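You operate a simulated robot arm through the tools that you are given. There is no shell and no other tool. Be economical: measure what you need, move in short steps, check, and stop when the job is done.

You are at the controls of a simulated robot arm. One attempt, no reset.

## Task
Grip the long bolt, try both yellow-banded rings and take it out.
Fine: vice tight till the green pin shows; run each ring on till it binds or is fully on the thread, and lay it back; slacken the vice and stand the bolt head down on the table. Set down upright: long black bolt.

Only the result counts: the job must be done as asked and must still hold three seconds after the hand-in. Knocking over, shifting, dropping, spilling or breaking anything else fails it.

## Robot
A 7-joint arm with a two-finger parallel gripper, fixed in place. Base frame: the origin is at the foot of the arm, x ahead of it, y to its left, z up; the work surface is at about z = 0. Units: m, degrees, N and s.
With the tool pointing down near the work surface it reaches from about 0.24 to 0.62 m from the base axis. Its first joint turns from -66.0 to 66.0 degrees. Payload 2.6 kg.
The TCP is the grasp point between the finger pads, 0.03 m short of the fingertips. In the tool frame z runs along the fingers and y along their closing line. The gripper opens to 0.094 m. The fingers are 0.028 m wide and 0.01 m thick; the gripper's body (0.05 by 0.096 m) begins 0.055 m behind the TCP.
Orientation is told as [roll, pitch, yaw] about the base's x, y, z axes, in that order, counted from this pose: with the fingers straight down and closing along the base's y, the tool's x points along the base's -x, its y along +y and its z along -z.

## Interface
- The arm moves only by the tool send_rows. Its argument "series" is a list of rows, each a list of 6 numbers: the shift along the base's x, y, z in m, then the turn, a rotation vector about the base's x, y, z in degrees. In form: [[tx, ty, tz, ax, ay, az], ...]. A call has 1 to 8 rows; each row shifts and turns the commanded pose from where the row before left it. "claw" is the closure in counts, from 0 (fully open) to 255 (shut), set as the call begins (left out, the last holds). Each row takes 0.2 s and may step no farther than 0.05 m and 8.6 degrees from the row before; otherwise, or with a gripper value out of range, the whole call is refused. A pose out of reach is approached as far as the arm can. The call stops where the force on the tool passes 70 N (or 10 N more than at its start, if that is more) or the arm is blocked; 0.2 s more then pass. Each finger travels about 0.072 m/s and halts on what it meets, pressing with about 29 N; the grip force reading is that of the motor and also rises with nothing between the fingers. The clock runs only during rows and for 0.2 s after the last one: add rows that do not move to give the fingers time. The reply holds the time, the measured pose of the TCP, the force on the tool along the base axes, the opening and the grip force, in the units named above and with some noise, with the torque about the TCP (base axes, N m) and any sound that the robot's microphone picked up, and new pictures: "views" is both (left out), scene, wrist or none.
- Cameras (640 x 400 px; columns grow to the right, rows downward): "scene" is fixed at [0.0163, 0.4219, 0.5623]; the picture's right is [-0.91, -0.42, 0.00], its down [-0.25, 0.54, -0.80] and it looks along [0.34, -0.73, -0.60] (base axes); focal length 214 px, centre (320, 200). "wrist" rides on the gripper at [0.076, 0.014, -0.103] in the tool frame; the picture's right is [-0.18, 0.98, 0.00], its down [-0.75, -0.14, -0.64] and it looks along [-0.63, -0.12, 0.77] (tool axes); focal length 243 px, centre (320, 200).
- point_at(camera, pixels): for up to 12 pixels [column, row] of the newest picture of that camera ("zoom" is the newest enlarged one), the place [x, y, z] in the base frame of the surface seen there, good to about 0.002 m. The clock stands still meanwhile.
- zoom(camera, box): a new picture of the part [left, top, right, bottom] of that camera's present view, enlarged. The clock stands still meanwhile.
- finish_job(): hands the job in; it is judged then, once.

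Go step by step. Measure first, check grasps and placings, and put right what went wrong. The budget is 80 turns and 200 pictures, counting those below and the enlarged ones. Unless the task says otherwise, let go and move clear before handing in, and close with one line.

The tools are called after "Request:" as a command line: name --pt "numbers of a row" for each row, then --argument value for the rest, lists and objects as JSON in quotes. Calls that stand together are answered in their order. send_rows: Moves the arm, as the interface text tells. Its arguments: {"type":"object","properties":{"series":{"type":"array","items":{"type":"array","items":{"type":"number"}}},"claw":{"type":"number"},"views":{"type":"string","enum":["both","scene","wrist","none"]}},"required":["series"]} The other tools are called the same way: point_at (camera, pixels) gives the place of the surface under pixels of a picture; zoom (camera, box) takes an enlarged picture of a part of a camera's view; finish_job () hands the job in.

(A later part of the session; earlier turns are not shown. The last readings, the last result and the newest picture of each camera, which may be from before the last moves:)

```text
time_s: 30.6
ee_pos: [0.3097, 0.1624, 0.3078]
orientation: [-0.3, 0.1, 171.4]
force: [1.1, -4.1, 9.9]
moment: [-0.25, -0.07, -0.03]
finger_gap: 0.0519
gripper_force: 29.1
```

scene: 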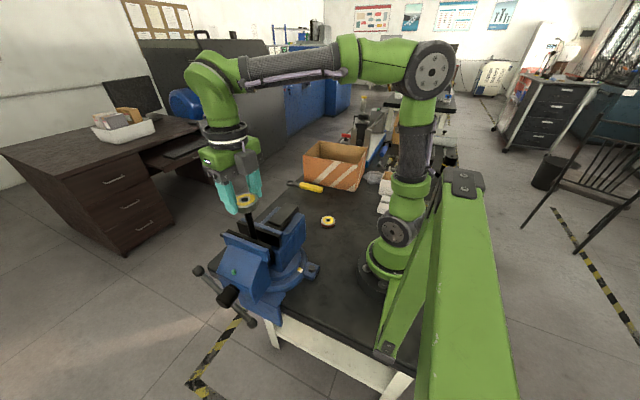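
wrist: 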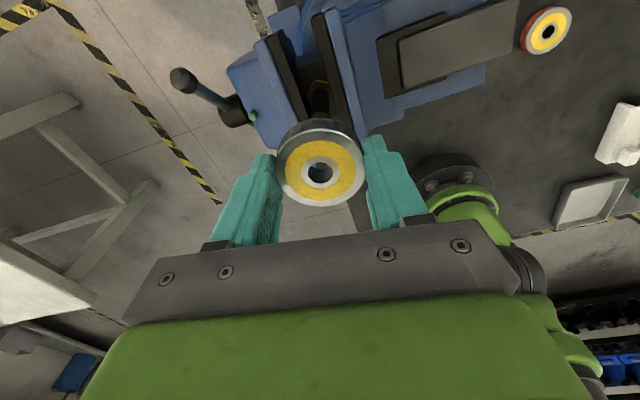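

Contact at about 10 N with ring bottom at the bolt top. I'll turn clockwise with a slight feed.

Request:
send_rows --pt "0 0 -0.0001 0 0 -8.6" --pt "0 0 -0.0001 0 0 -8.6" --pt "0 0 -0.0001 0 0 -8.6" --pt "0 0 -0.0001 0 0 -8.6" --pt "0 0 -0.0001 0 0 -8.6" --pt "0 0 -0.0001 0 0 -8.6" --pt "0 0 -0.0001 0 0 -8.6" --pt "0 0 -0.0001 0 0 -8.6"

Request:
zoom --camera "scene" --box '[200, 160, 296, 232]'

```text
time_s: 32.4
ee_pos: [0.3102, 0.1637, 0.3049]
orientation: [0.0, 0.0, 102.6]
force: [2.2, -11.2, -12.3]
moment: [-0.79, -0.21, 0.06]
finger_gap: 0.0516
gripper_force: 29.2
```

scene: 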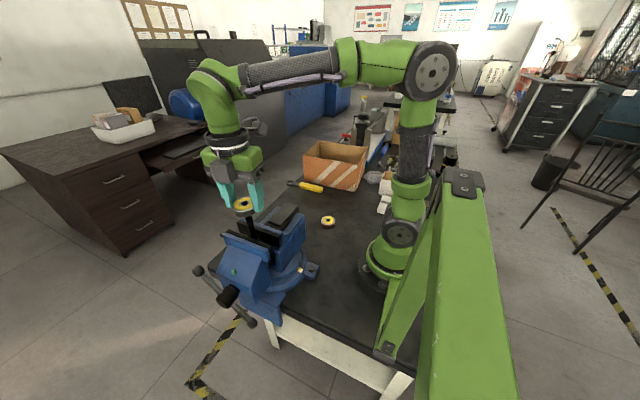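
wrist: 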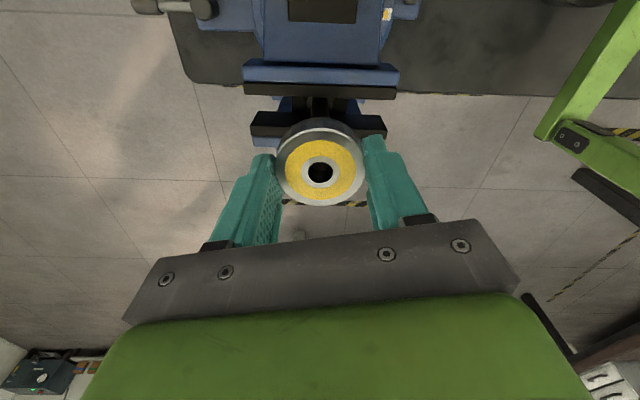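

```text
5.56 times, centred on (248, 196) of scene
```

zoom: 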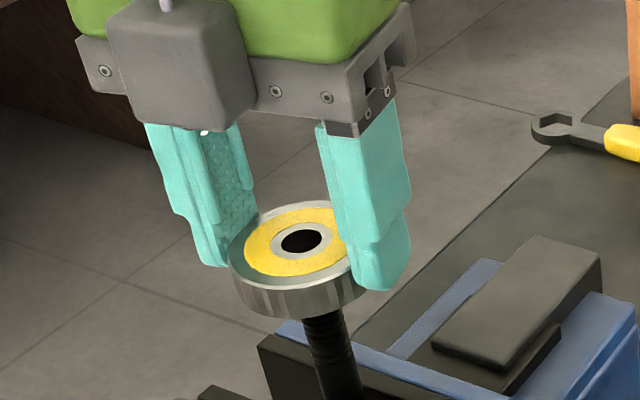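

The thread took hold and is drawing the ring down: z fell 2.9 mm and force turned to −12 N. I'll keep turning with a faster feed and watch the force.

Request:
send_rows --pt "0 0 -0.0012 0 0 0" --pt "0 0 -0.0003 0 0 -8.6" --pt "0 0 -0.0003 0 0 -8.6" --pt "0 0 -0.0003 0 0 -8.6" --pt "0 0 -0.0003 0 0 -8.6" --views "none"

Request:
send_rows --pt "0 0 -0.0003 0 0 -8.6" --pt "0 0 -0.0003 0 0 -8.6" --pt "0 0 -0.0003 0 0 -8.6" --pt "0 0 -0.0003 0 0 -8.6" --views "none"

```text
time_s: 33.6
ee_pos: [0.3088, 0.1631, 0.3035]
orientation: [-0.1, -0.1, 68.1]
force: [-2.1, -10.4, -8.0]
moment: [-0.81, 0.23, 0.05]
finger_gap: 0.0517
gripper_force: 29.1
```

```text
time_s: 34.6
ee_pos: [0.3105, 0.1643, 0.3026]
orientation: [-0.2, -0.1, 33.7]
force: [0.8, -5.7, -9.5]
moment: [-0.31, -0.02, 0.08]
finger_gap: 0.0517
gripper_force: 29.0
```

The lead looks like about 10–12 mm per turn. I'll continue clockwise, easing the −y side load by 0.8 mm.

Request:
send_rows --pt "0 -0.0004 -0.0005 0 0 -8.6" --pt "0 -0.0004 -0.00026 0 0 -8.6" --pt "0 0 -0.00026 0 0 -8.6" --pt "0 0 -0.00026 0 0 -8.6" --pt "0 0 -0.00026 0 0 -8.6" --pt "0 0 -0.00026 0 0 -8.6" --pt "0 0 -0.00026 0 0 -8.6" --pt "0 0 -0.00026 0 0 -8.6" --views "none"

Request:
send_rows --pt "0 0 -0.0003 0 0 -8.6" --pt "0 0 -0.0003 0 0 -8.6" --pt "0 0 -0.0003 0 0 -8.6" --pt "0 0 -0.0003 0 0 -8.6" --pt "0 0 -0.0003 0 0 -8.6" --pt "0 0 -0.0003 0 0 -8.6" --pt "0 0 -0.0003 0 0 -8.6" --pt "0 0 -0.0003 0 0 -8.6"

Request:
zoom --camera "scene" --box '[200, 160, 296, 232]'

```text
time_s: 36.4
ee_pos: [0.3103, 0.1628, 0.2985]
orientation: [-0.3, -0.1, -35.2]
force: [3.7, 1.0, -16.5]
moment: [-0.07, -0.46, 0.11]
finger_gap: 0.0516
gripper_force: 29.4
```

```text
time_s: 38.2
ee_pos: [0.3108, 0.1635, 0.2977]
orientation: [-0.2, -0.2, -103.9]
force: [1.8, 0.4, -18.5]
moment: [-0.25, -0.09, 0.12]
finger_gap: 0.0516
gripper_force: 28.9
```

scene: 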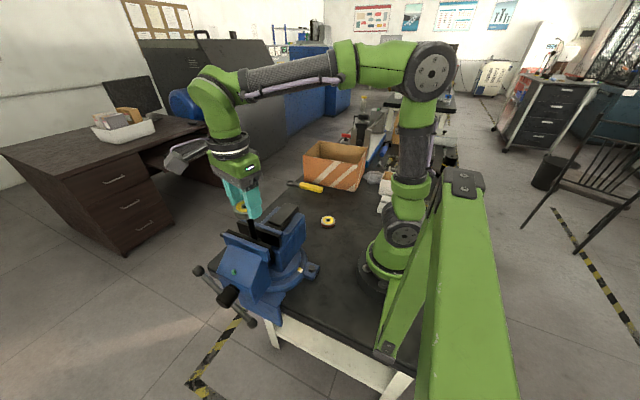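
wrist: 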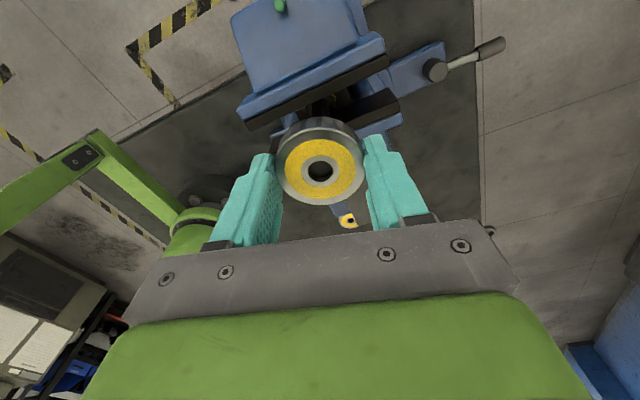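

```text
5.56 times, centred on (248, 196) of scene
```

zoom: 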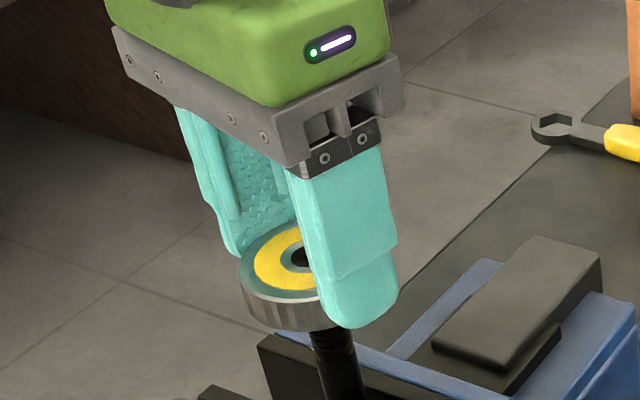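

The ring keeps descending (TCP z 0.2977, turn −104°). I'll check ring top height and bolt depth inside the bore.

Request:
point_at --camera "wrist" --pixels '[[319, 170], [321, 172], [319, 174], [305, 172], [337, 172], [320, 190], [290, 175], [350, 175]]'

Request:
zoom --camera "wrist" --box '[270, 110, 370, 210]'

```text
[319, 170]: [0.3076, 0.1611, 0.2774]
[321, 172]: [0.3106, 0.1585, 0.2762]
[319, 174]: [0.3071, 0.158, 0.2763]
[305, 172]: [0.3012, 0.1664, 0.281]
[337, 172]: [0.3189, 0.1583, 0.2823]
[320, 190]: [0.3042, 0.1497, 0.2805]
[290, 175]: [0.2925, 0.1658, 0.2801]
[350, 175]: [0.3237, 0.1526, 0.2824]
```

```text
4.00 times, centred on (320, 160) of wrist
```

zoom: 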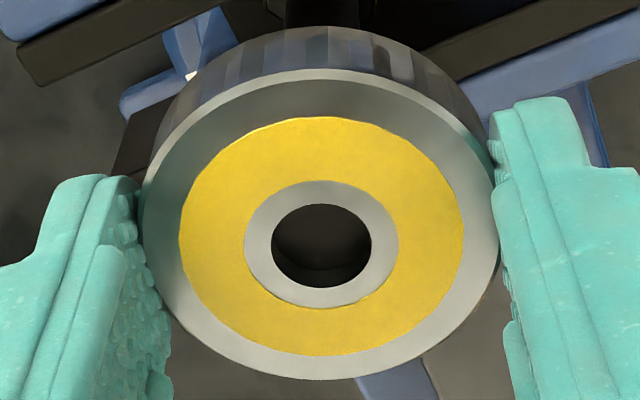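

The ring's top is at 0.2815 with the bolt top at 0.2765 in the bore, so ~5 mm more is needed. I'll turn a bit further with more feed, near the wrist's range end.

Request:
send_rows --pt "0 0 -0.0006 0 0 -8.6" --pt "0 0 -0.0004 0 0 -8.6" --pt "0 0 -0.0004 0 0 -8.6" --pt "0 0 -0.0004 0 0 -8.6" --views "none"

```text
time_s: 39.2
ee_pos: [0.3097, 0.163, 0.2952]
orientation: [-0.2, -0.1, -138.2]
force: [-0.9, -0.4, -10.6]
moment: [-0.26, 0.11, 0.05]
finger_gap: 0.0515
gripper_force: 29.1
```

The turn reached −138° and z 0.2952. I'll open, rotate back to about +60 and regrip for another stroke.

Request:
send_rows --pt "0 0 0 0 0 0" --pt "0 0 0 0 0 0" --pt "0 0 0 0 0 0" --pt "0 0 -0.001 0 0 8.6" --pt "0 0 0 0 0 8.6" --pt "0 0 0 0 0 8.6" --pt "0 0 0 0 0 8.6" --pt "0 0 0 0 0 8.6" --claw 0 --views "wrist"

Request:
send_rows --pt "0 0 0 0 0 8.6" --pt "0 0 0 0 0 8.6" --pt "0 0 0 0 0 8.6" --pt "0 0 0 0 0 8.6" --pt "0 0 0 0 0 8.6" --pt "0 0 0 0 0 8.6" --pt "0 0 0 0 0 8.6" --pt "0 0 0 0 0 8.6" --views "none"

Request:
send_rows --pt "0 0 0 0 0 8.6" --pt "0 0 0 0 0 8.6" --pt "0 0 0 0 0 8.6" --pt "0 0 0 0 0 8.6" --pt "0 0 0 0 0 8.6" --pt "0 0 0 0 0 8.6" --pt "0 0 0 0 0 8.6" --pt "0 0 0 0 0 8.6" --views "wrist"

Request:
zoom --camera "scene" --box '[200, 160, 296, 232]'

```text
time_s: 41.0
ee_pos: [0.311, 0.1631, 0.295]
orientation: [-0.2, -0.1, -95.1]
force: [0.4, -0.4, -0.5]
moment: [0.0, 0.01, -0.01]
finger_gap: 0.0942
gripper_force: 0.0
```

wrist: 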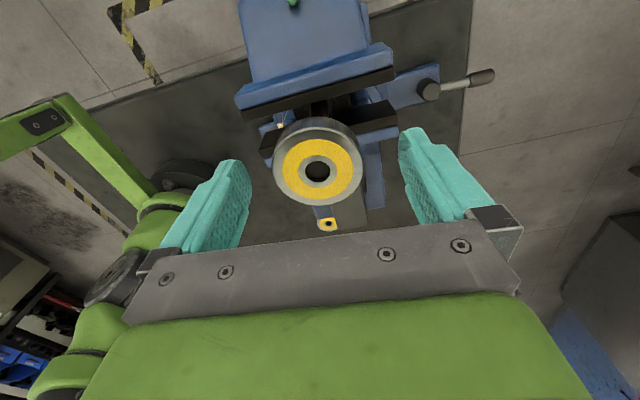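

```text
time_s: 42.8
ee_pos: [0.3099, 0.1624, 0.2949]
orientation: [-0.2, -0.1, -26.2]
force: [0.0, 0.1, 0.5]
moment: [-0.02, -0.02, -0.01]
finger_gap: 0.0939
gripper_force: 0.1
```

```text
time_s: 44.6
ee_pos: [0.3114, 0.1637, 0.2948]
orientation: [-0.2, -0.1, 42.6]
force: [0.8, 0.5, 0.5]
moment: [0.01, 0.0, 0.0]
finger_gap: 0.0942
gripper_force: 0.0
```

wrist: 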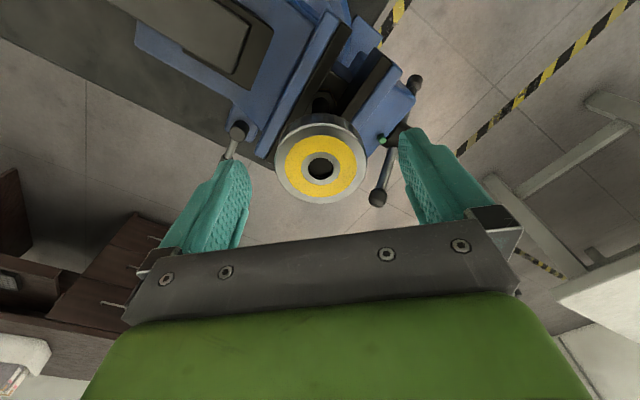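

```text
5.56 times, centred on (248, 196) of scene
```

zoom: 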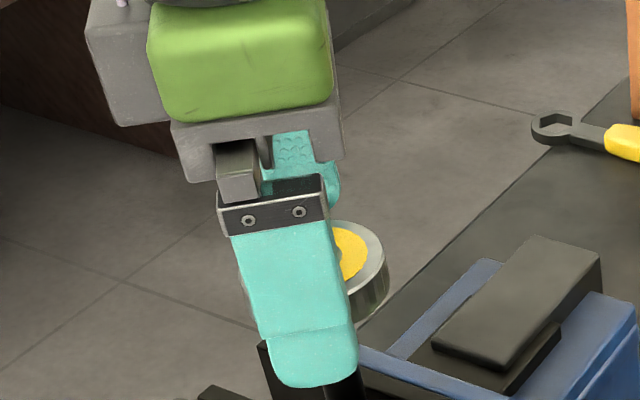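

The ring stays on the thread, centred between the open fingers. I'll re-centre 1.5 mm in −x, close, and run the next clockwise stroke.

Request:
send_rows --pt "-0.0015 0 -0.001 0 0 0" --pt "0 0 0 0 0 0" --views "none"

Request:
send_rows --pt "0 0 0 0 0 0" --pt "0 0 0 0 0 0" --pt "0 0 0 0 0 0" --pt "0 0 -0.0003 0 0 -8.6" --pt "0 0 -0.0003 0 0 -8.6" --pt "0 0 -0.0003 0 0 -8.6" --pt "0 0 -0.0003 0 0 -8.6" --pt "0 0 -0.0003 0 0 -8.6" --claw 255 --views "none"

Request:
send_rows --pt "0 0 -0.00035 0 0 -8.6" --pt "0 0 -0.00035 0 0 -8.6" --pt "0 0 -0.00035 0 0 -8.6" --pt "0 0 -0.00035 0 0 -8.6" --pt "0 0 -0.00035 0 0 -8.6" --pt "0 0 -0.00035 0 0 -8.6" --pt "0 0 -0.00035 0 0 -8.6" --pt "0 0 -0.00035 0 0 -8.6" --views "wrist"

```text
time_s: 45.2
ee_pos: [0.3092, 0.1627, 0.2938]
orientation: [-0.2, -0.1, 42.5]
force: [0.6, 0.4, -0.1]
moment: [0.01, -0.03, 0.0]
finger_gap: 0.0938
gripper_force: 0.1
```

```text
time_s: 47.0
ee_pos: [0.3078, 0.1623, 0.292]
orientation: [-0.2, -0.2, -0.6]
force: [3.9, 1.1, -2.6]
moment: [0.24, -0.59, 0.0]
finger_gap: 0.0517
gripper_force: 29.1
```

```text
time_s: 48.8
ee_pos: [0.3082, 0.1638, 0.2894]
orientation: [-0.2, -0.1, -69.4]
force: [3.3, 1.6, -8.6]
moment: [0.38, -0.31, 0.08]
finger_gap: 0.0514
gripper_force: 28.8
```

wrist: 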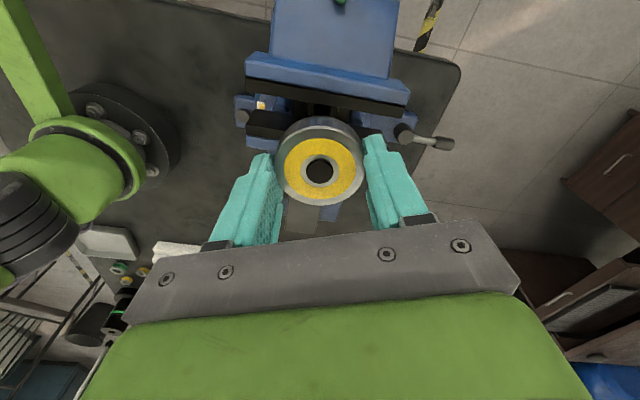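

Request:
point_at --camera "wrist" --pixels '[[319, 170], [321, 172], [319, 176], [305, 172], [337, 172], [320, 190], [290, 175], [350, 175]]'

Request:
send_rows --pt "0 0 -0.0005 0 0 -8.6" --pt "0 0 -0.00035 0 0 -8.6" --pt "0 0 -0.00035 0 0 -8.6" --pt "0 0 -0.00035 0 0 -8.6" --pt "0 0 -0.00035 0 0 -8.6" --pt "0 0 -0.00035 0 0 -8.6" --pt "0 0 -0.00035 0 0 -8.6" --pt "0 0 -0.00035 0 0 -8.6" --views "both"

Request:
zoom --camera "wrist" --box '[270, 110, 370, 210]'

Request:
zoom --camera "scene" --box '[200, 170, 296, 242]'

```text
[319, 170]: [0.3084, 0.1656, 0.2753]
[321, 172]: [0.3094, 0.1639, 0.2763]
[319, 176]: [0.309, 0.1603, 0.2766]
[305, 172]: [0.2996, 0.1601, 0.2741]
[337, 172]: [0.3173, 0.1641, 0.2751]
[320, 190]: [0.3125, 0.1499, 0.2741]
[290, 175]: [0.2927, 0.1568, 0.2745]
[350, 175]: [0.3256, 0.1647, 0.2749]
```

```text
time_s: 50.6
ee_pos: [0.3076, 0.1629, 0.2866]
orientation: [-0.2, -0.1, -138.3]
force: [3.7, 2.0, -10.2]
moment: [0.37, -0.35, 0.04]
finger_gap: 0.0514
gripper_force: 29.3
```

scene: 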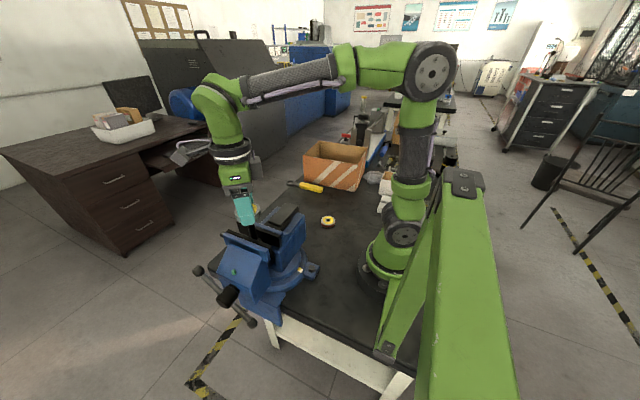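
wrist: 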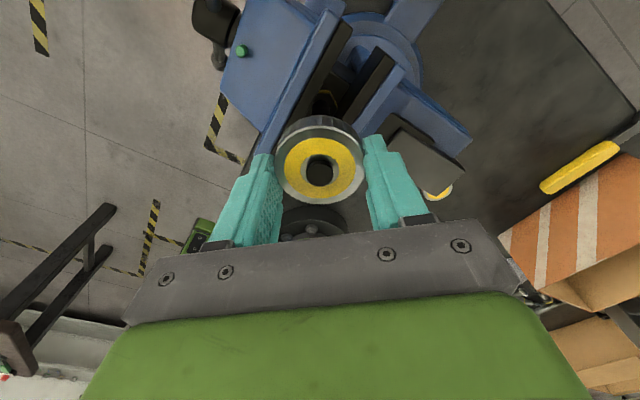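

```text
4.00 times, centred on (320, 160) of wrist
```

zoom: 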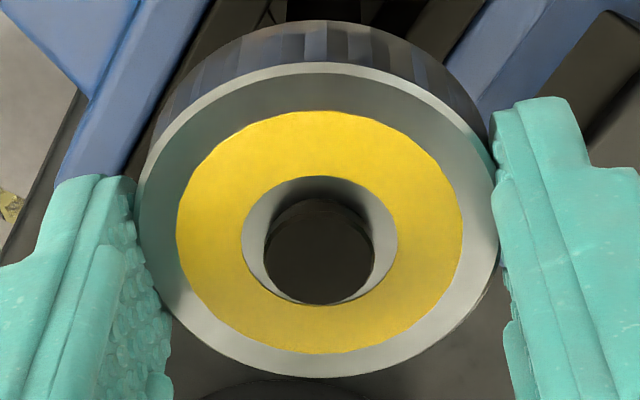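

```text
5.56 times, centred on (248, 206) of scene
```

zoom: 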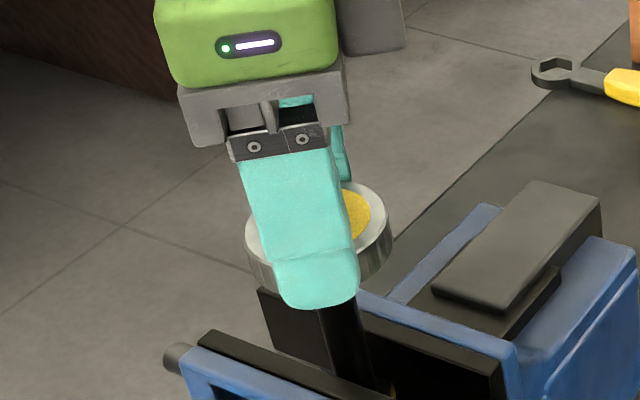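

The ring's face is now below the bolt's end, so the whole ring is on the thread. For margin I'll do one more stroke toward the thread's end: open, swing back to about +155°.

Request:
send_rows --pt "0 0 0 0 0 0" --pt "0 0 0 0 0 0" --pt "0 0 0 0 0 0" --pt "0 0 -0.0015 0 0 8.6" --pt "0 0 0 0 0 8.6" --pt "0 0 0 0 0 8.6" --pt "0 0 0 0 0 8.6" --pt "0 0 0 0 0 8.6" --claw 0 --views "none"

Request:
send_rows --pt "0 0 0 0 0 8.6" --pt "0 0 0 0 0 8.6" --pt "0 0 0 0 0 8.6" --pt "0 0 0 0 0 8.6" --pt "0 0 0 0 0 8.6" --pt "0 0 0 0 0 8.6" --pt "0 0 0 0 0 8.6" --pt "0 0 0 0 0 8.6" --views "none"

Request:
send_rows --pt "0 0 0 0 0 8.6" --pt "0 0 0 0 0 8.6" --pt "0 0 0 0 0 8.6" --pt "0 0 0 0 0 8.6" --pt "0 0 0 0 0 8.6" --pt "0 0 0 0 0 8.6" --pt "0 0 0 0 0 8.6" --pt "0 0 0 0 0 8.6" --views "none"

Request:
send_rows --pt "0 0 0 0 0 8.6" --pt "0 0 0 0 0 8.6" --pt "0 0 0 0 0 8.6" --pt "0 0 0 0 0 8.6" --pt "0 0 0 0 0 8.6" --pt "0 0 0 0 0 8.6" --pt "0 0 0 0 0 8.6" --pt "0 0 0 0 0 8.6" --views "none"

Request:
send_rows --pt "0 0 0 0 0 8.6" --pt "0 0 0 0 0 8.6" --pt "0 0 0 0 0 8.6" --pt "0 0 0 0 0 8.6" --pt "0 0 0 0 0 0" --views "wrist"

```text
time_s: 52.4
ee_pos: [0.3092, 0.164, 0.2851]
orientation: [-0.2, 0.0, -94.9]
force: [0.2, -0.6, -0.6]
moment: [0.0, -0.02, -0.01]
finger_gap: 0.094
gripper_force: 0.1
```

```text
time_s: 54.2
ee_pos: [0.3084, 0.1626, 0.285]
orientation: [-0.2, 0.0, -26.1]
force: [0.0, 0.1, 0.3]
moment: [0.03, -0.02, -0.01]
finger_gap: 0.0939
gripper_force: 0.1
```

```text
time_s: 56.0
ee_pos: [0.3086, 0.1618, 0.2852]
orientation: [-0.2, 0.0, 42.7]
force: [-0.3, -0.6, 0.3]
moment: [-0.01, 0.0, -0.01]
finger_gap: 0.0938
gripper_force: 0.0
```

```text
time_s: 57.8
ee_pos: [0.3085, 0.1629, 0.2859]
orientation: [-0.2, -0.1, 111.5]
force: [0.0, -0.6, 0.4]
moment: [0.01, -0.02, 0.01]
finger_gap: 0.094
gripper_force: 0.1
```

```text
time_s: 59.0
ee_pos: [0.3082, 0.1626, 0.2856]
orientation: [-0.2, -0.2, 145.8]
force: [-0.5, 0.0, 0.7]
moment: [0.02, 0.0, 0.0]
finger_gap: 0.094
gripper_force: 0.1
```

wrist: 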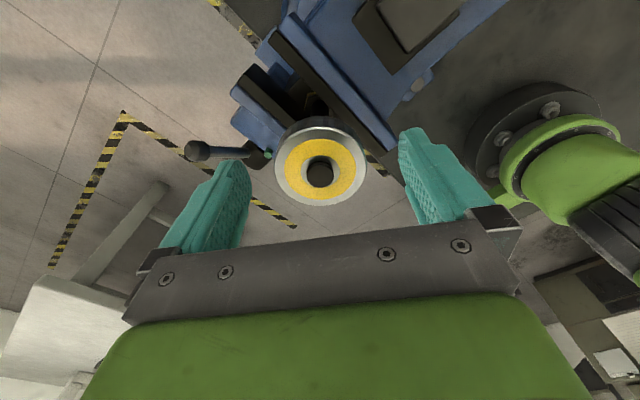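

The ring held its place (bore (320,172)), and I'm at +146°. I'll close and run the stroke clockwise with about 0.34 mm feed per row.

Request:
send_rows --pt "0 0 0 0 0 0" --pt "0 0 0 0 0 0" --pt "0 0 0 0 0 0" --pt "0 0 -0.0003 0 0 -8.6" --pt "0 0 -0.0003 0 0 -8.6" --pt "0 0 -0.0003 0 0 -8.6" --pt "0 0 -0.0003 0 0 -8.6" --pt "0 0 -0.0003 0 0 -8.6" --claw 255 --views "none"

Request:
send_rows --pt "0 0 -0.00034 0 0 -8.6" --pt "0 0 -0.00034 0 0 -8.6" --pt "0 0 -0.00034 0 0 -8.6" --pt "0 0 -0.00034 0 0 -8.6" --pt "0 0 -0.00034 0 0 -8.6" --pt "0 0 -0.00034 0 0 -8.6" --pt "0 0 -0.00034 0 0 -8.6" --pt "0 0 -0.00034 0 0 -8.6" --views "none"

Request:
send_rows --pt "0 0 -0.00034 0 0 -8.6" --pt "0 0 -0.00034 0 0 -8.6" --pt "0 0 -0.00034 0 0 -8.6" --pt "0 0 -0.00034 0 0 -8.6" --pt "0 0 -0.00034 0 0 -8.6" --pt "0 0 -0.00034 0 0 -8.6" --pt "0 0 -0.00034 0 0 -8.6" --pt "0 0 -0.00034 0 0 -8.6" --views "both"

Request:
zoom --camera "scene" --box '[200, 180, 296, 252]'

```text
time_s: 60.8
ee_pos: [0.3096, 0.1636, 0.2836]
orientation: [-0.2, -0.1, 102.6]
force: [5.4, 3.3, -9.5]
moment: [0.6, -0.51, 0.07]
finger_gap: 0.0531
gripper_force: 28.6
```

```text
time_s: 62.6
ee_pos: [0.3094, 0.1626, 0.2818]
orientation: [-0.4, -0.1, 33.8]
force: [5.0, 4.0, -11.3]
moment: [0.51, -0.52, 0.07]
finger_gap: 0.0528
gripper_force: 28.8
```

```text
time_s: 64.4
ee_pos: [0.3082, 0.1629, 0.2792]
orientation: [-0.3, -0.2, -35.1]
force: [2.3, 1.9, -12.1]
moment: [0.31, -0.29, 0.08]
finger_gap: 0.0528
gripper_force: 29.4
```

scene: 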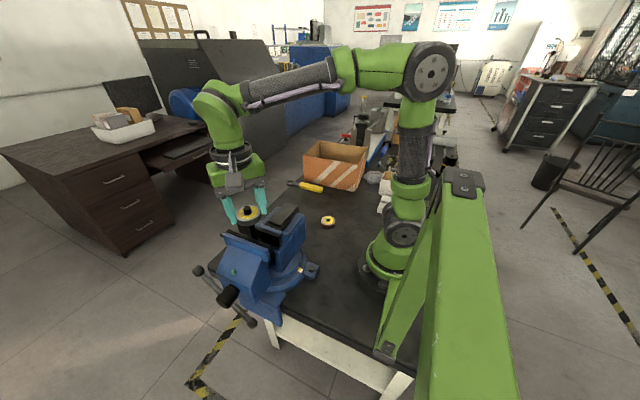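
wrist: 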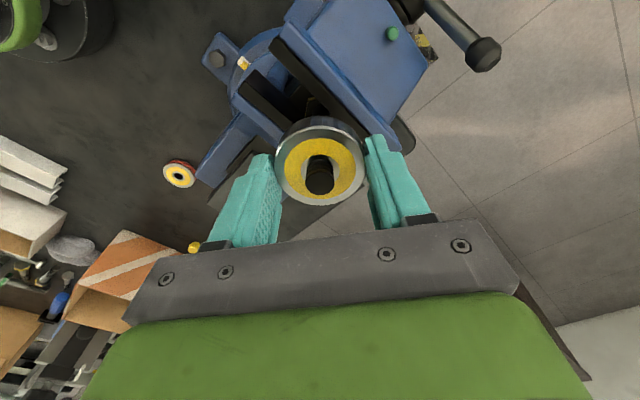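

```text
5.56 times, centred on (248, 216) of scene
```

zoom: 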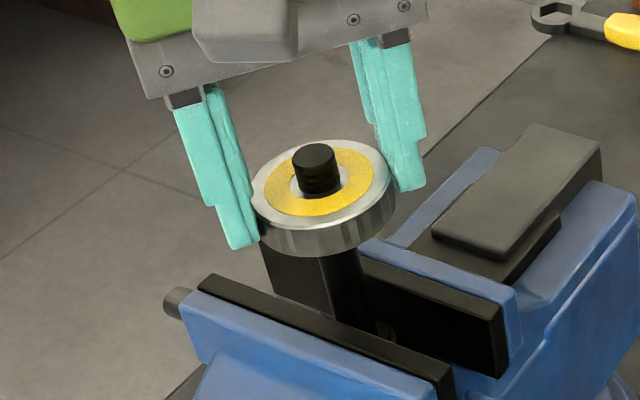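

The bolt end stands ~12 mm above the ring and no thread shows below it, so ring B is fully on. Now I'll unscrew counter-clockwise, raising 0.34 mm per row.

Request:
send_rows --pt "0 0 0.0006 0 0 8.6" --pt "0 0 0.0004 0 0 8.6" --pt "0 0 0.00034 0 0 8.6" --pt "0 0 0.00034 0 0 8.6" --pt "0 0 0.00034 0 0 8.6" --pt "0 0 0.00034 0 0 8.6" --pt "0 0 0.00034 0 0 8.6" --pt "0 0 0.00034 0 0 8.6" --views "none"

Request:
send_rows --pt "0 0 0.00034 0 0 8.6" --pt "0 0 0.00034 0 0 8.6" --pt "0 0 0.00034 0 0 8.6" --pt "0 0 0.00034 0 0 8.6" --pt "0 0 0.00034 0 0 8.6" --pt "0 0 0.00034 0 0 8.6" --pt "0 0 0.00034 0 0 8.6" --pt "0 0 0.00034 0 0 8.6" --views "none"

Request:
send_rows --pt "0 0 0.00034 0 0 8.6" --pt "0 0 0.00034 0 0 8.6" --pt "0 0 0.00034 0 0 8.6" --pt "0 0 0.00034 0 0 8.6" --pt "0 0 0.00034 0 0 8.6" --pt "0 0 0.00034 0 0 8.6" --pt "0 0 0.00034 0 0 8.6" --pt "0 0 0.00034 0 0 8.6" --views "wrist"

```text
time_s: 66.2
ee_pos: [0.3074, 0.1636, 0.2817]
orientation: [-0.2, -0.1, 33.9]
force: [-3.9, -4.3, -4.8]
moment: [-0.54, 0.54, -0.01]
finger_gap: 0.0529
gripper_force: 29.1
```

```text
time_s: 68.0
ee_pos: [0.3084, 0.1622, 0.2848]
orientation: [-0.4, -0.1, 102.8]
force: [-0.7, -5.0, 8.7]
moment: [-0.66, 0.08, -0.07]
finger_gap: 0.0529
gripper_force: 29.1
```

```text
time_s: 69.8
ee_pos: [0.3093, 0.1633, 0.2885]
orientation: [-0.3, -0.1, 171.7]
force: [2.1, -2.8, 19.4]
moment: [-0.33, -0.18, -0.1]
finger_gap: 0.0532
gripper_force: 29.7
```

wrist: 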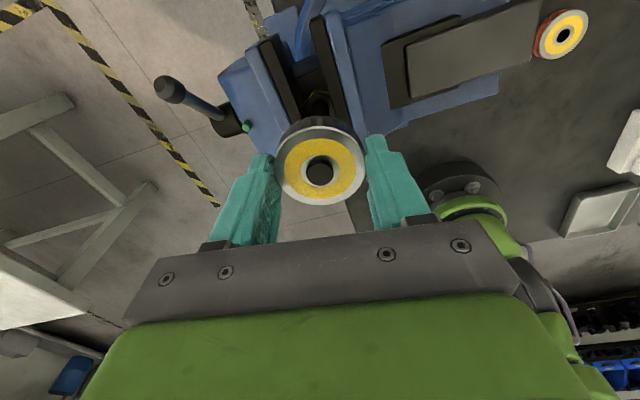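

Unscrewing works: the ring rose ~9 mm. I'll open and swing back −310° for the next stroke.

Request:
send_rows --pt "0 0 0 0 0 0" --pt "0 0 0 0 0 0" --pt "0 0 0 0 0 0" --pt "0 0 0 0 0 -8.6" --pt "0 0 0 0 0 -8.6" --pt "0 0 0 0 0 -8.6" --pt "0 0 0 0 0 -8.6" --pt "0 0 0 0 0 -8.6" --claw 0 --views "none"

Request:
send_rows --pt "0 0 0 0 0 -8.6" --pt "0 0 0 0 0 -8.6" --pt "0 0 0 0 0 -8.6" --pt "0 0 0 0 0 -8.6" --pt "0 0 0 0 0 -8.6" --pt "0 0 0 0 0 -8.6" --pt "0 0 0 0 0 -8.6" --pt "0 0 0 0 0 -8.6" --views "none"

Request:
send_rows --pt "0 0 0 0 0 -8.6" --pt "0 0 0 0 0 -8.6" --pt "0 0 0 0 0 -8.6" --pt "0 0 0 0 0 -8.6" --pt "0 0 0 0 0 -8.6" --pt "0 0 0 0 0 -8.6" --pt "0 0 0 0 0 -8.6" --pt "0 0 0 0 0 -8.6" --views "none"

Request:
send_rows --pt "0 0 0 0 0 -8.6" --pt "0 0 0 0 0 -8.6" --pt "0 0 0 0 0 -8.6" --pt "0 0 0 0 0 -8.6" --pt "0 0 0 0 0 -8.6" --pt "0 0 0 0 0 -8.6" --pt "0 0 0 0 0 -8.6" --pt "0 0 0 0 0 -8.6" --views "none"

Request:
send_rows --pt "0 0 0 0 0 -8.6" --pt "0 0 0 0 0 -8.6" --pt "0 0 0 0 0 -8.6" --pt "0 0 0 0 0 -8.6" --pt "0 0 0 0 0 -8.6" --pt "0 0 0 0 0 -8.6" --pt "0 0 0 0 0 -8.6" --pt "0 0 0 0 0 0" --views "wrist"

Request:
point_at --camera "wrist" --pixels '[[319, 170], [297, 174], [343, 174], [320, 192], [320, 148]]'

```text
time_s: 71.6
ee_pos: [0.3081, 0.1627, 0.2867]
orientation: [-0.2, -0.1, 128.3]
force: [-0.1, -0.1, -0.7]
moment: [0.01, 0.01, 0.0]
finger_gap: 0.094
gripper_force: 0.0
```

```text
time_s: 73.4
ee_pos: [0.3084, 0.1628, 0.2871]
orientation: [-0.2, -0.1, 59.5]
force: [-0.4, -1.0, 1.3]
moment: [0.01, 0.03, 0.0]
finger_gap: 0.094
gripper_force: 0.0
```

```text
time_s: 75.2
ee_pos: [0.3079, 0.1632, 0.288]
orientation: [-0.3, -0.1, -9.2]
force: [-0.1, -1.1, -0.5]
moment: [-0.05, 0.01, 0.06]
finger_gap: 0.0943
gripper_force: 0.1
```

```text
time_s: 77.0
ee_pos: [0.3092, 0.1635, 0.2872]
orientation: [-0.2, -0.1, -78.0]
force: [-0.3, 0.6, 0.2]
moment: [-0.02, 0.01, 0.02]
finger_gap: 0.094
gripper_force: 0.1
```

```text
time_s: 78.8
ee_pos: [0.3098, 0.1629, 0.2871]
orientation: [-0.2, -0.1, -138.1]
force: [-0.4, 0.4, 0.0]
moment: [0.0, 0.02, -0.01]
finger_gap: 0.0939
gripper_force: 0.1
```

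wrist: 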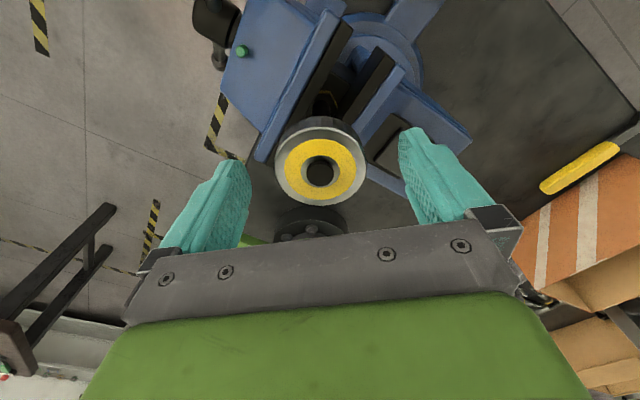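

```text
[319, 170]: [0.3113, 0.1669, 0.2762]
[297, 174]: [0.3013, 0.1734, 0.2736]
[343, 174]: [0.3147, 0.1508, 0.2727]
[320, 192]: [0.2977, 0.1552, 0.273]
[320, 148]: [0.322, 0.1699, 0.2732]
```

Ring top is at 0.273 and grip depth is right. I'll close and unscrew through +310°.

Request:
send_rows --pt "0 0 0 0 0 0" --pt "0 0 0 0 0 0" --pt "0 0 0 0 0 0" --pt "0 0 0.00036 0 0 8.6" --pt "0 0 0.00036 0 0 8.6" --pt "0 0 0.00036 0 0 8.6" --pt "0 0 0.00036 0 0 8.6" --pt "0 0 0.00036 0 0 8.6" --claw 255 --views "none"

Request:
send_rows --pt "0 0 0.00036 0 0 8.6" --pt "0 0 0.00036 0 0 8.6" --pt "0 0 0.00036 0 0 8.6" --pt "0 0 0.00036 0 0 8.6" --pt "0 0 0.00036 0 0 8.6" --pt "0 0 0.00036 0 0 8.6" --pt "0 0 0.00036 0 0 8.6" --pt "0 0 0.00036 0 0 8.6" --views "none"

Request:
send_rows --pt "0 0 0.00038 0 0 8.6" --pt "0 0 0.00038 0 0 8.6" --pt "0 0 0.00038 0 0 8.6" --pt "0 0 0.00038 0 0 8.6" --pt "0 0 0.00038 0 0 8.6" --pt "0 0 0.00038 0 0 8.6" --pt "0 0 0.00038 0 0 8.6" --pt "0 0 0.00038 0 0 8.6" --views "none"

Request:
send_rows --pt "0 0 0.00038 0 0 8.6" --pt "0 0 0.00038 0 0 8.6" --pt "0 0 0.00038 0 0 8.6" --pt "0 0 0.00038 0 0 8.6" --pt "0 0 0.00038 0 0 8.6" --pt "0 0 0.00038 0 0 8.6" --pt "0 0 0.00038 0 0 8.6" --pt "0 0 0.00038 0 0 8.6" --views "none"

Request:
send_rows --pt "0 0 0.00038 0 0 8.6" --pt "0 0 0.00038 0 0 8.6" --pt "0 0 0.00038 0 0 8.6" --pt "0 0 0.00038 0 0 8.6" --pt "0 0 0.00038 0 0 8.6" --pt "0 0 0.00038 0 0 8.6" --pt "0 0 0.00038 0 0 8.6" --views "wrist"

```text
time_s: 80.6
ee_pos: [0.3093, 0.1627, 0.2877]
orientation: [-0.2, -0.2, -94.9]
force: [3.6, -1.8, -0.4]
moment: [-0.28, -0.41, -0.06]
finger_gap: 0.0523
gripper_force: 29.0
```

```text
time_s: 82.4
ee_pos: [0.3078, 0.1635, 0.2918]
orientation: [-0.2, -0.1, -26.1]
force: [4.7, -1.7, -4.9]
moment: [-0.39, -0.53, -0.03]
finger_gap: 0.0518
gripper_force: 29.3
```

```text
time_s: 84.2
ee_pos: [0.308, 0.1623, 0.2959]
orientation: [-0.2, -0.2, 42.6]
force: [-2.1, -4.8, 1.3]
moment: [-0.55, 0.23, -0.04]
finger_gap: 0.0518
gripper_force: 29.0
```

```text
time_s: 86.0
ee_pos: [0.309, 0.1627, 0.2997]
orientation: [-0.3, -0.1, 111.5]
force: [0.1, -6.5, -1.1]
moment: [-0.8, -0.03, 0.0]
finger_gap: 0.0518
gripper_force: 29.1
```

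```text
time_s: 87.6
ee_pos: [0.3081, 0.1619, 0.301]
orientation: [-0.2, -0.1, 171.6]
force: [4.3, -5.1, -8.8]
moment: [-0.57, -0.61, -0.02]
finger_gap: 0.0518
gripper_force: 29.4
```

wrist: 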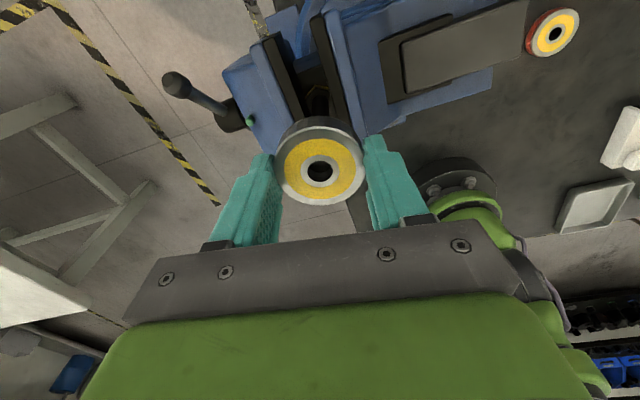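

TCP z is 0.301, ring bottom about 0.270, so about 6 mm remains. One more regrip: swing back −206° and check.

Request:
send_rows --pt "0 0 0 0 0 0" --pt "0 0 0 0 0 0" --pt "0 0 0 0 0 0" --pt "0 0 0 0 0 -8.6" --pt "0 0 0 0 0 -8.6" --pt "0 0 0 0 0 -8.6" --pt "0 0 0 0 0 -8.6" --pt "0 0 0 0 0 -8.6" --claw 0 --views "none"

Request:
send_rows --pt "0 0 0 0 0 -8.6" --pt "0 0 0 0 0 -8.6" --pt "0 0 0 0 0 -8.6" --pt "0 0 0 0 0 -8.6" --pt "0 0 0 0 0 -8.6" --pt "0 0 0 0 0 -8.6" --pt "0 0 0 0 0 -8.6" --pt "0 0 0 0 0 -8.6" --views "none"

Request:
send_rows --pt "0 0 0 0 0 -8.6" --pt "0 0 0 0 0 -8.6" --pt "0 0 0 0 0 -8.6" --pt "0 0 0 0 0 -8.6" --pt "0 0 0 0 0 -8.6" --pt "0 0 0 0 0 -8.6" --pt "0 0 0 0 0 -8.6" --pt "0 0 0 0 0 -8.6" --views "none"

Request:
send_rows --pt "0 0 0 0 0 -8.6" --pt "0 0 0 0 0 -8.6" --pt "0 0 0 0 0 -8.6" --pt "0 0 0 0 0 0" --views "wrist"

Request:
point_at --camera "wrist" --pixels '[[319, 170], [297, 174], [343, 174], [320, 192], [320, 148]]'

Request:
zoom --camera "scene" --box '[200, 170, 296, 242]'

```text
time_s: 89.4
ee_pos: [0.3094, 0.1628, 0.3014]
orientation: [-0.2, -0.1, 128.3]
force: [0.2, 0.3, 0.4]
moment: [-0.01, -0.01, 0.01]
finger_gap: 0.0941
gripper_force: 0.2
```

```text
time_s: 91.2
ee_pos: [0.3091, 0.1629, 0.302]
orientation: [-0.2, -0.1, 59.5]
force: [0.3, 0.1, 0.0]
moment: [-0.01, 0.02, -0.01]
finger_gap: 0.0942
gripper_force: 0.0
```

```text
time_s: 93.0
ee_pos: [0.309, 0.1631, 0.3015]
orientation: [-0.1, 0.0, -9.2]
force: [0.2, -0.6, 1.0]
moment: [-0.04, 0.01, 0.01]
finger_gap: 0.094
gripper_force: 0.0
```

```text
time_s: 94.0
ee_pos: [0.3083, 0.1628, 0.3006]
orientation: [-0.2, -0.2, -35.1]
force: [0.1, -0.3, 0.0]
moment: [-0.03, -0.02, -0.03]
finger_gap: 0.0941
gripper_force: 0.0
```

wrist: 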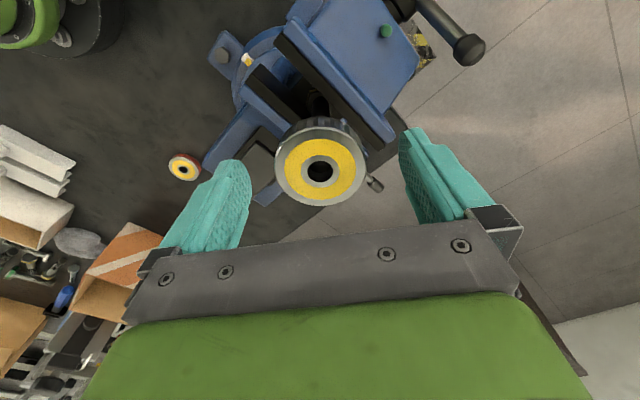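

```text
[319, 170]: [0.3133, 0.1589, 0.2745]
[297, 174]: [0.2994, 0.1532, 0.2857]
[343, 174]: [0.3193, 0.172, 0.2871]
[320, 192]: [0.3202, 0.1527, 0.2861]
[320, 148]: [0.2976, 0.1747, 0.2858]
```

```text
5.56 times, centred on (248, 206) of scene
```

zoom: 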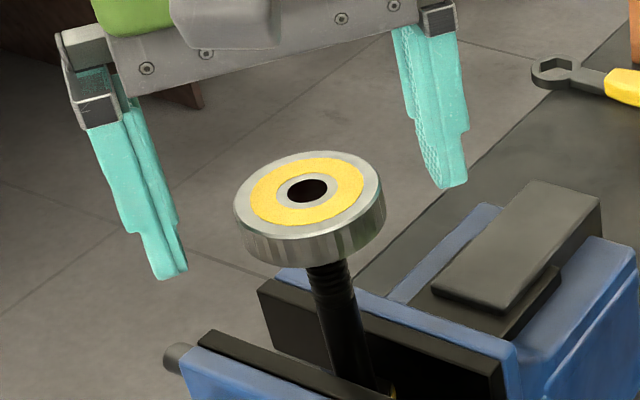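

Ring top is at 0.286 with ~6.5 mm still engaged. I'll close and unscrew ~206° more, then see the force.

Request:
send_rows --pt "0 0 0 0 0 0" --pt "0 0 0 0 0 0" --pt "0 0 0 0 0 0" --pt "0 0 0.00037 0 0 8.6" --pt "0 0 0.00037 0 0 8.6" --pt "0 0 0.00037 0 0 8.6" --pt "0 0 0.00037 0 0 8.6" --pt "0 0 0.00037 0 0 8.6" --claw 255 --views "none"

Request:
send_rows --pt "0 0 0.00037 0 0 8.6" --pt "0 0 0.00037 0 0 8.6" --pt "0 0 0.00037 0 0 8.6" --pt "0 0 0.00037 0 0 8.6" --pt "0 0 0.00037 0 0 8.6" --pt "0 0 0.00037 0 0 8.6" --pt "0 0 0.00037 0 0 8.6" --pt "0 0 0.00037 0 0 8.6" --views "none"

Request:
send_rows --pt "0 0 0.00037 0 0 8.6" --pt "0 0 0.00037 0 0 8.6" --pt "0 0 0.00037 0 0 8.6" --pt "0 0 0.00037 0 0 8.6" --pt "0 0 0.00037 0 0 8.6" --pt "0 0 0.00037 0 0 8.6" --pt "0 0 0.00037 0 0 8.6" --pt "0 0 0.00037 0 0 8.6" --views "none"

Request:
send_rows --pt "0 0 0.0005 0 0 8.6" --pt "0 0 0.0005 0 0 8.6" --pt "0 0 0.0005 0 0 8.6" --pt "0 0 0.0005 0 0 0" --views "wrist"

```text
time_s: 95.8
ee_pos: [0.3078, 0.1637, 0.3043]
orientation: [-0.1, -0.1, 8.3]
force: [-0.7, -1.5, 0.5]
moment: [-0.26, 0.14, -0.02]
finger_gap: 0.0526
gripper_force: 29.0
```

```text
time_s: 97.6
ee_pos: [0.3083, 0.163, 0.3067]
orientation: [-0.2, -0.1, 77.0]
force: [-0.7, -3.9, -4.1]
moment: [-0.52, 0.16, -0.02]
finger_gap: 0.0521
gripper_force: 28.5
```

```text
time_s: 99.4
ee_pos: [0.3086, 0.1618, 0.3096]
orientation: [-0.2, -0.2, 145.9]
force: [0.3, 0.0, -1.7]
moment: [-0.01, -0.01, -0.01]
finger_gap: 0.0522
gripper_force: 29.1
```

```text
time_s: 100.4
ee_pos: [0.3081, 0.1632, 0.3116]
orientation: [-0.2, -0.1, 171.6]
force: [-0.5, 1.0, -1.8]
moment: [0.0, 0.02, 0.02]
finger_gap: 0.0523
gripper_force: 29.2
```

wrist: 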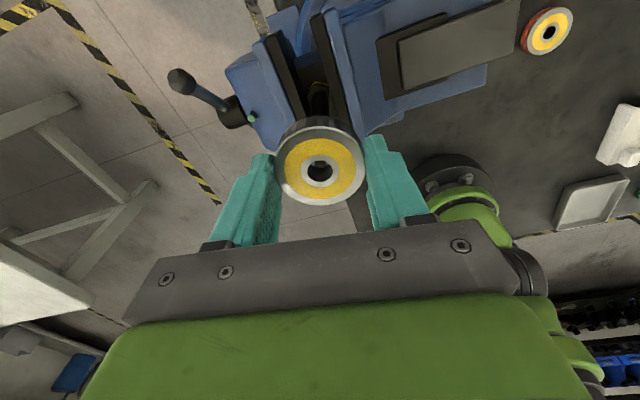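

The ring is free (force −1.8 N, moments zero). I'll lift, fly back over its old spot turning to yaw 0.

Request:
send_rows --pt "0 0 0.005 0 0 0" --pt "0 0 0.012 0 0 -8.6" --pt "0 0 0.02 0 0 -8.6" --pt "0 0 0.02 0 0 -8.6" --pt "0 0 0.008 0 0 -8.6" --pt "0 0 0 0 0 -8.6" --pt "0 0 0 0 0 -8.6" --pt "0 0 0 0 0 -8.6" --views "none"

Request:
send_rows --pt "0.0005 -0.01 0 0 0 -8.6" --pt "0.001 -0.02 0 0 0 -8.6" --pt "0.001 -0.03 0 0 0 -8.6" --pt "0.001 -0.035 0 0 0 -8.6" --pt "0.001 -0.035 0 0 0 -8.6" --pt "0.001 -0.035 0 0 0 -8.6" --pt "0.002 -0.035 0 0 0 -8.6" --pt "0.002 -0.027 0 0 0 -8.6" --views "none"

Request:
send_rows --pt "0.001 -0.015 0 0 0 -8.6" --pt "0 -0.005 0 0 0 -8.6" --pt "0 0 -0.02 0 0 -8.6" --pt "0 0 -0.03 0 0 -8.6" --pt "0 0 -0.04 0 0 -8.2" --pt "0 0 -0.04 0 0 0" --pt "0 0 -0.04 0 0 0" --pt "0 0 -0.03 0 0 0" --views "wrist"

```text
time_s: 102.2
ee_pos: [0.3078, 0.1631, 0.3773]
orientation: [-0.1, 0.0, 111.1]
force: [0.4, 0.6, -3.2]
moment: [0.0, -0.01, -0.03]
finger_gap: 0.0524
gripper_force: 28.7
```

```text
time_s: 104.0
ee_pos: [0.3183, -0.064, 0.3773]
orientation: [-0.2, -0.1, 42.4]
force: [-0.7, 0.1, -0.2]
moment: [0.0, 0.0, 0.0]
finger_gap: 0.0523
gripper_force: 28.8
```

```text
time_s: 105.8
ee_pos: [0.3193, -0.0844, 0.1759]
orientation: [-0.2, -0.2, -0.1]
force: [-0.8, 0.0, -1.5]
moment: [-0.01, 0.0, 0.03]
finger_gap: 0.0521
gripper_force: 29.1
```

wrist: 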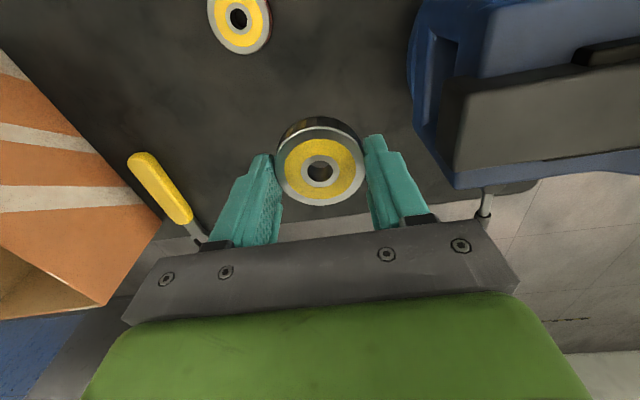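

The ring is over its old spot. I'll lower it and touch down in small steps.

Request:
send_rows --pt "0 0 -0.045 0 0 0" --pt "0 0 -0.045 0 0 0" --pt "0 0 -0.04 0 0 0" --pt "0 0 -0.008 0 0 0" --pt "0 0 -0.002 0 0 0" --pt "0 0 -0.002 0 0 0" --views "none"

```text
time_s: 107.2
ee_pos: [0.3188, -0.0835, 0.0339]
orientation: [-0.3, -0.1, -0.1]
force: [-0.8, 0.5, -2.2]
moment: [0.02, -0.03, 0.03]
finger_gap: 0.0522
gripper_force: 28.9
```

Request:
send_rows --pt "0 0 -0.001 0 0 0" --pt "0 0 -0.001 0 0 0" --pt "0 0 -0.0007 0 0 0" --views "none"

```text
time_s: 108.0
ee_pos: [0.3193, -0.0845, 0.0328]
orientation: [-0.2, -0.1, -0.1]
force: [0.2, -0.7, -2.6]
moment: [-0.02, 0.01, 0.02]
finger_gap: 0.0523
gripper_force: 29.1
```

No contact yet; I'll go down a little further.

Request:
send_rows --pt "0 0 -0.0007 0 0 0" --pt "0 0 -0.0007 0 0 0" --pt "0 0 -0.0007 0 0 0" --views "wrist"

```text
time_s: 108.8
ee_pos: [0.3198, -0.0843, 0.0315]
orientation: [-0.2, -0.3, -0.1]
force: [-2.9, 3.4, 20.9]
moment: [0.19, 0.05, -0.15]
finger_gap: 0.052
gripper_force: 29.1
```

wrist: 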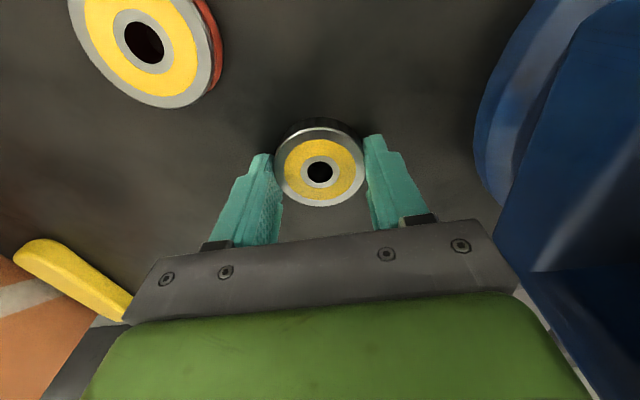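

Touched down at 21 N. I'll open, rise, and move over ring A.

Request:
send_rows --pt "0 0 0.0005 0 0 0" --pt "0 0 0 0 0 0" --pt "0 0 0 0 0 0" --pt "0 0 0.03 0 0 0" --pt "0 0 0.04 0 0 0" --pt "-0.03 -0.024 0.02 0 0 0" --pt "-0.03 -0.024 0 0 0 0" --pt "-0.0125 -0.01 0 0 0 0" --claw 0 --views "both"

Request:
zoom --camera "wrist" --box '[260, 50, 460, 200]'

```text
time_s: 110.6
ee_pos: [0.2477, -0.1421, 0.1202]
orientation: [-0.1, -0.1, -0.1]
force: [0.3, -0.4, 1.2]
moment: [0.01, -0.04, -0.01]
finger_gap: 0.0944
gripper_force: 0.1
```

scene: 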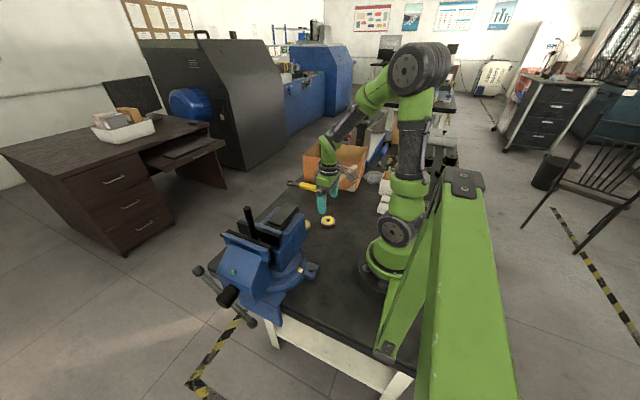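
wrist: 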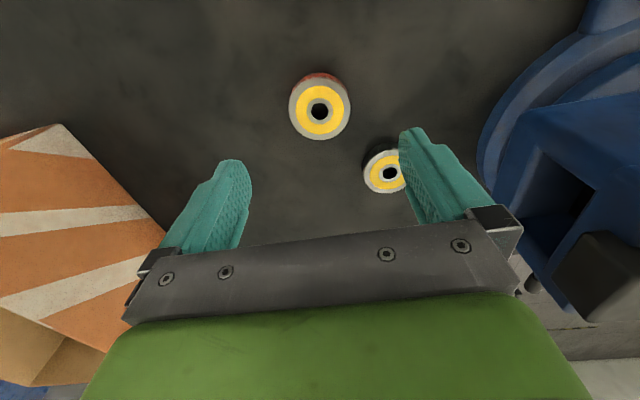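

```text
2.67 times, centred on (360, 125) of wrist
```

zoom: 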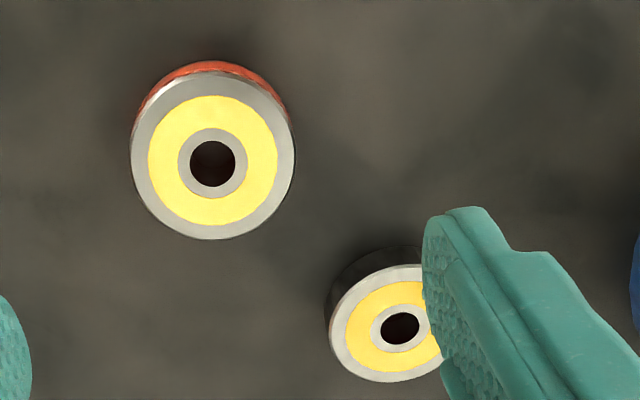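

Ring B is back in place and ring A is below at (320,112). I'll measure A's rim for exact centring.

Request:
point_at --camera "wrist" --pixels '[[291.5, 108], [347.5, 108], [320, 80.5], [320, 137], [311, 111], [329, 111], [320, 101], [320, 122], [100, 195], [140, 180]]'

```text
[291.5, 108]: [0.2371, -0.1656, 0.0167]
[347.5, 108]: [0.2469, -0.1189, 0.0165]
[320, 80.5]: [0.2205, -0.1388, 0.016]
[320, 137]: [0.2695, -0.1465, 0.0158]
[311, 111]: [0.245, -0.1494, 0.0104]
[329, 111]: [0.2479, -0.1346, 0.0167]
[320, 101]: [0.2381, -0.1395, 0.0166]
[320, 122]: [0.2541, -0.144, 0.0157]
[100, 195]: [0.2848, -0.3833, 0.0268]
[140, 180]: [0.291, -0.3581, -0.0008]
```

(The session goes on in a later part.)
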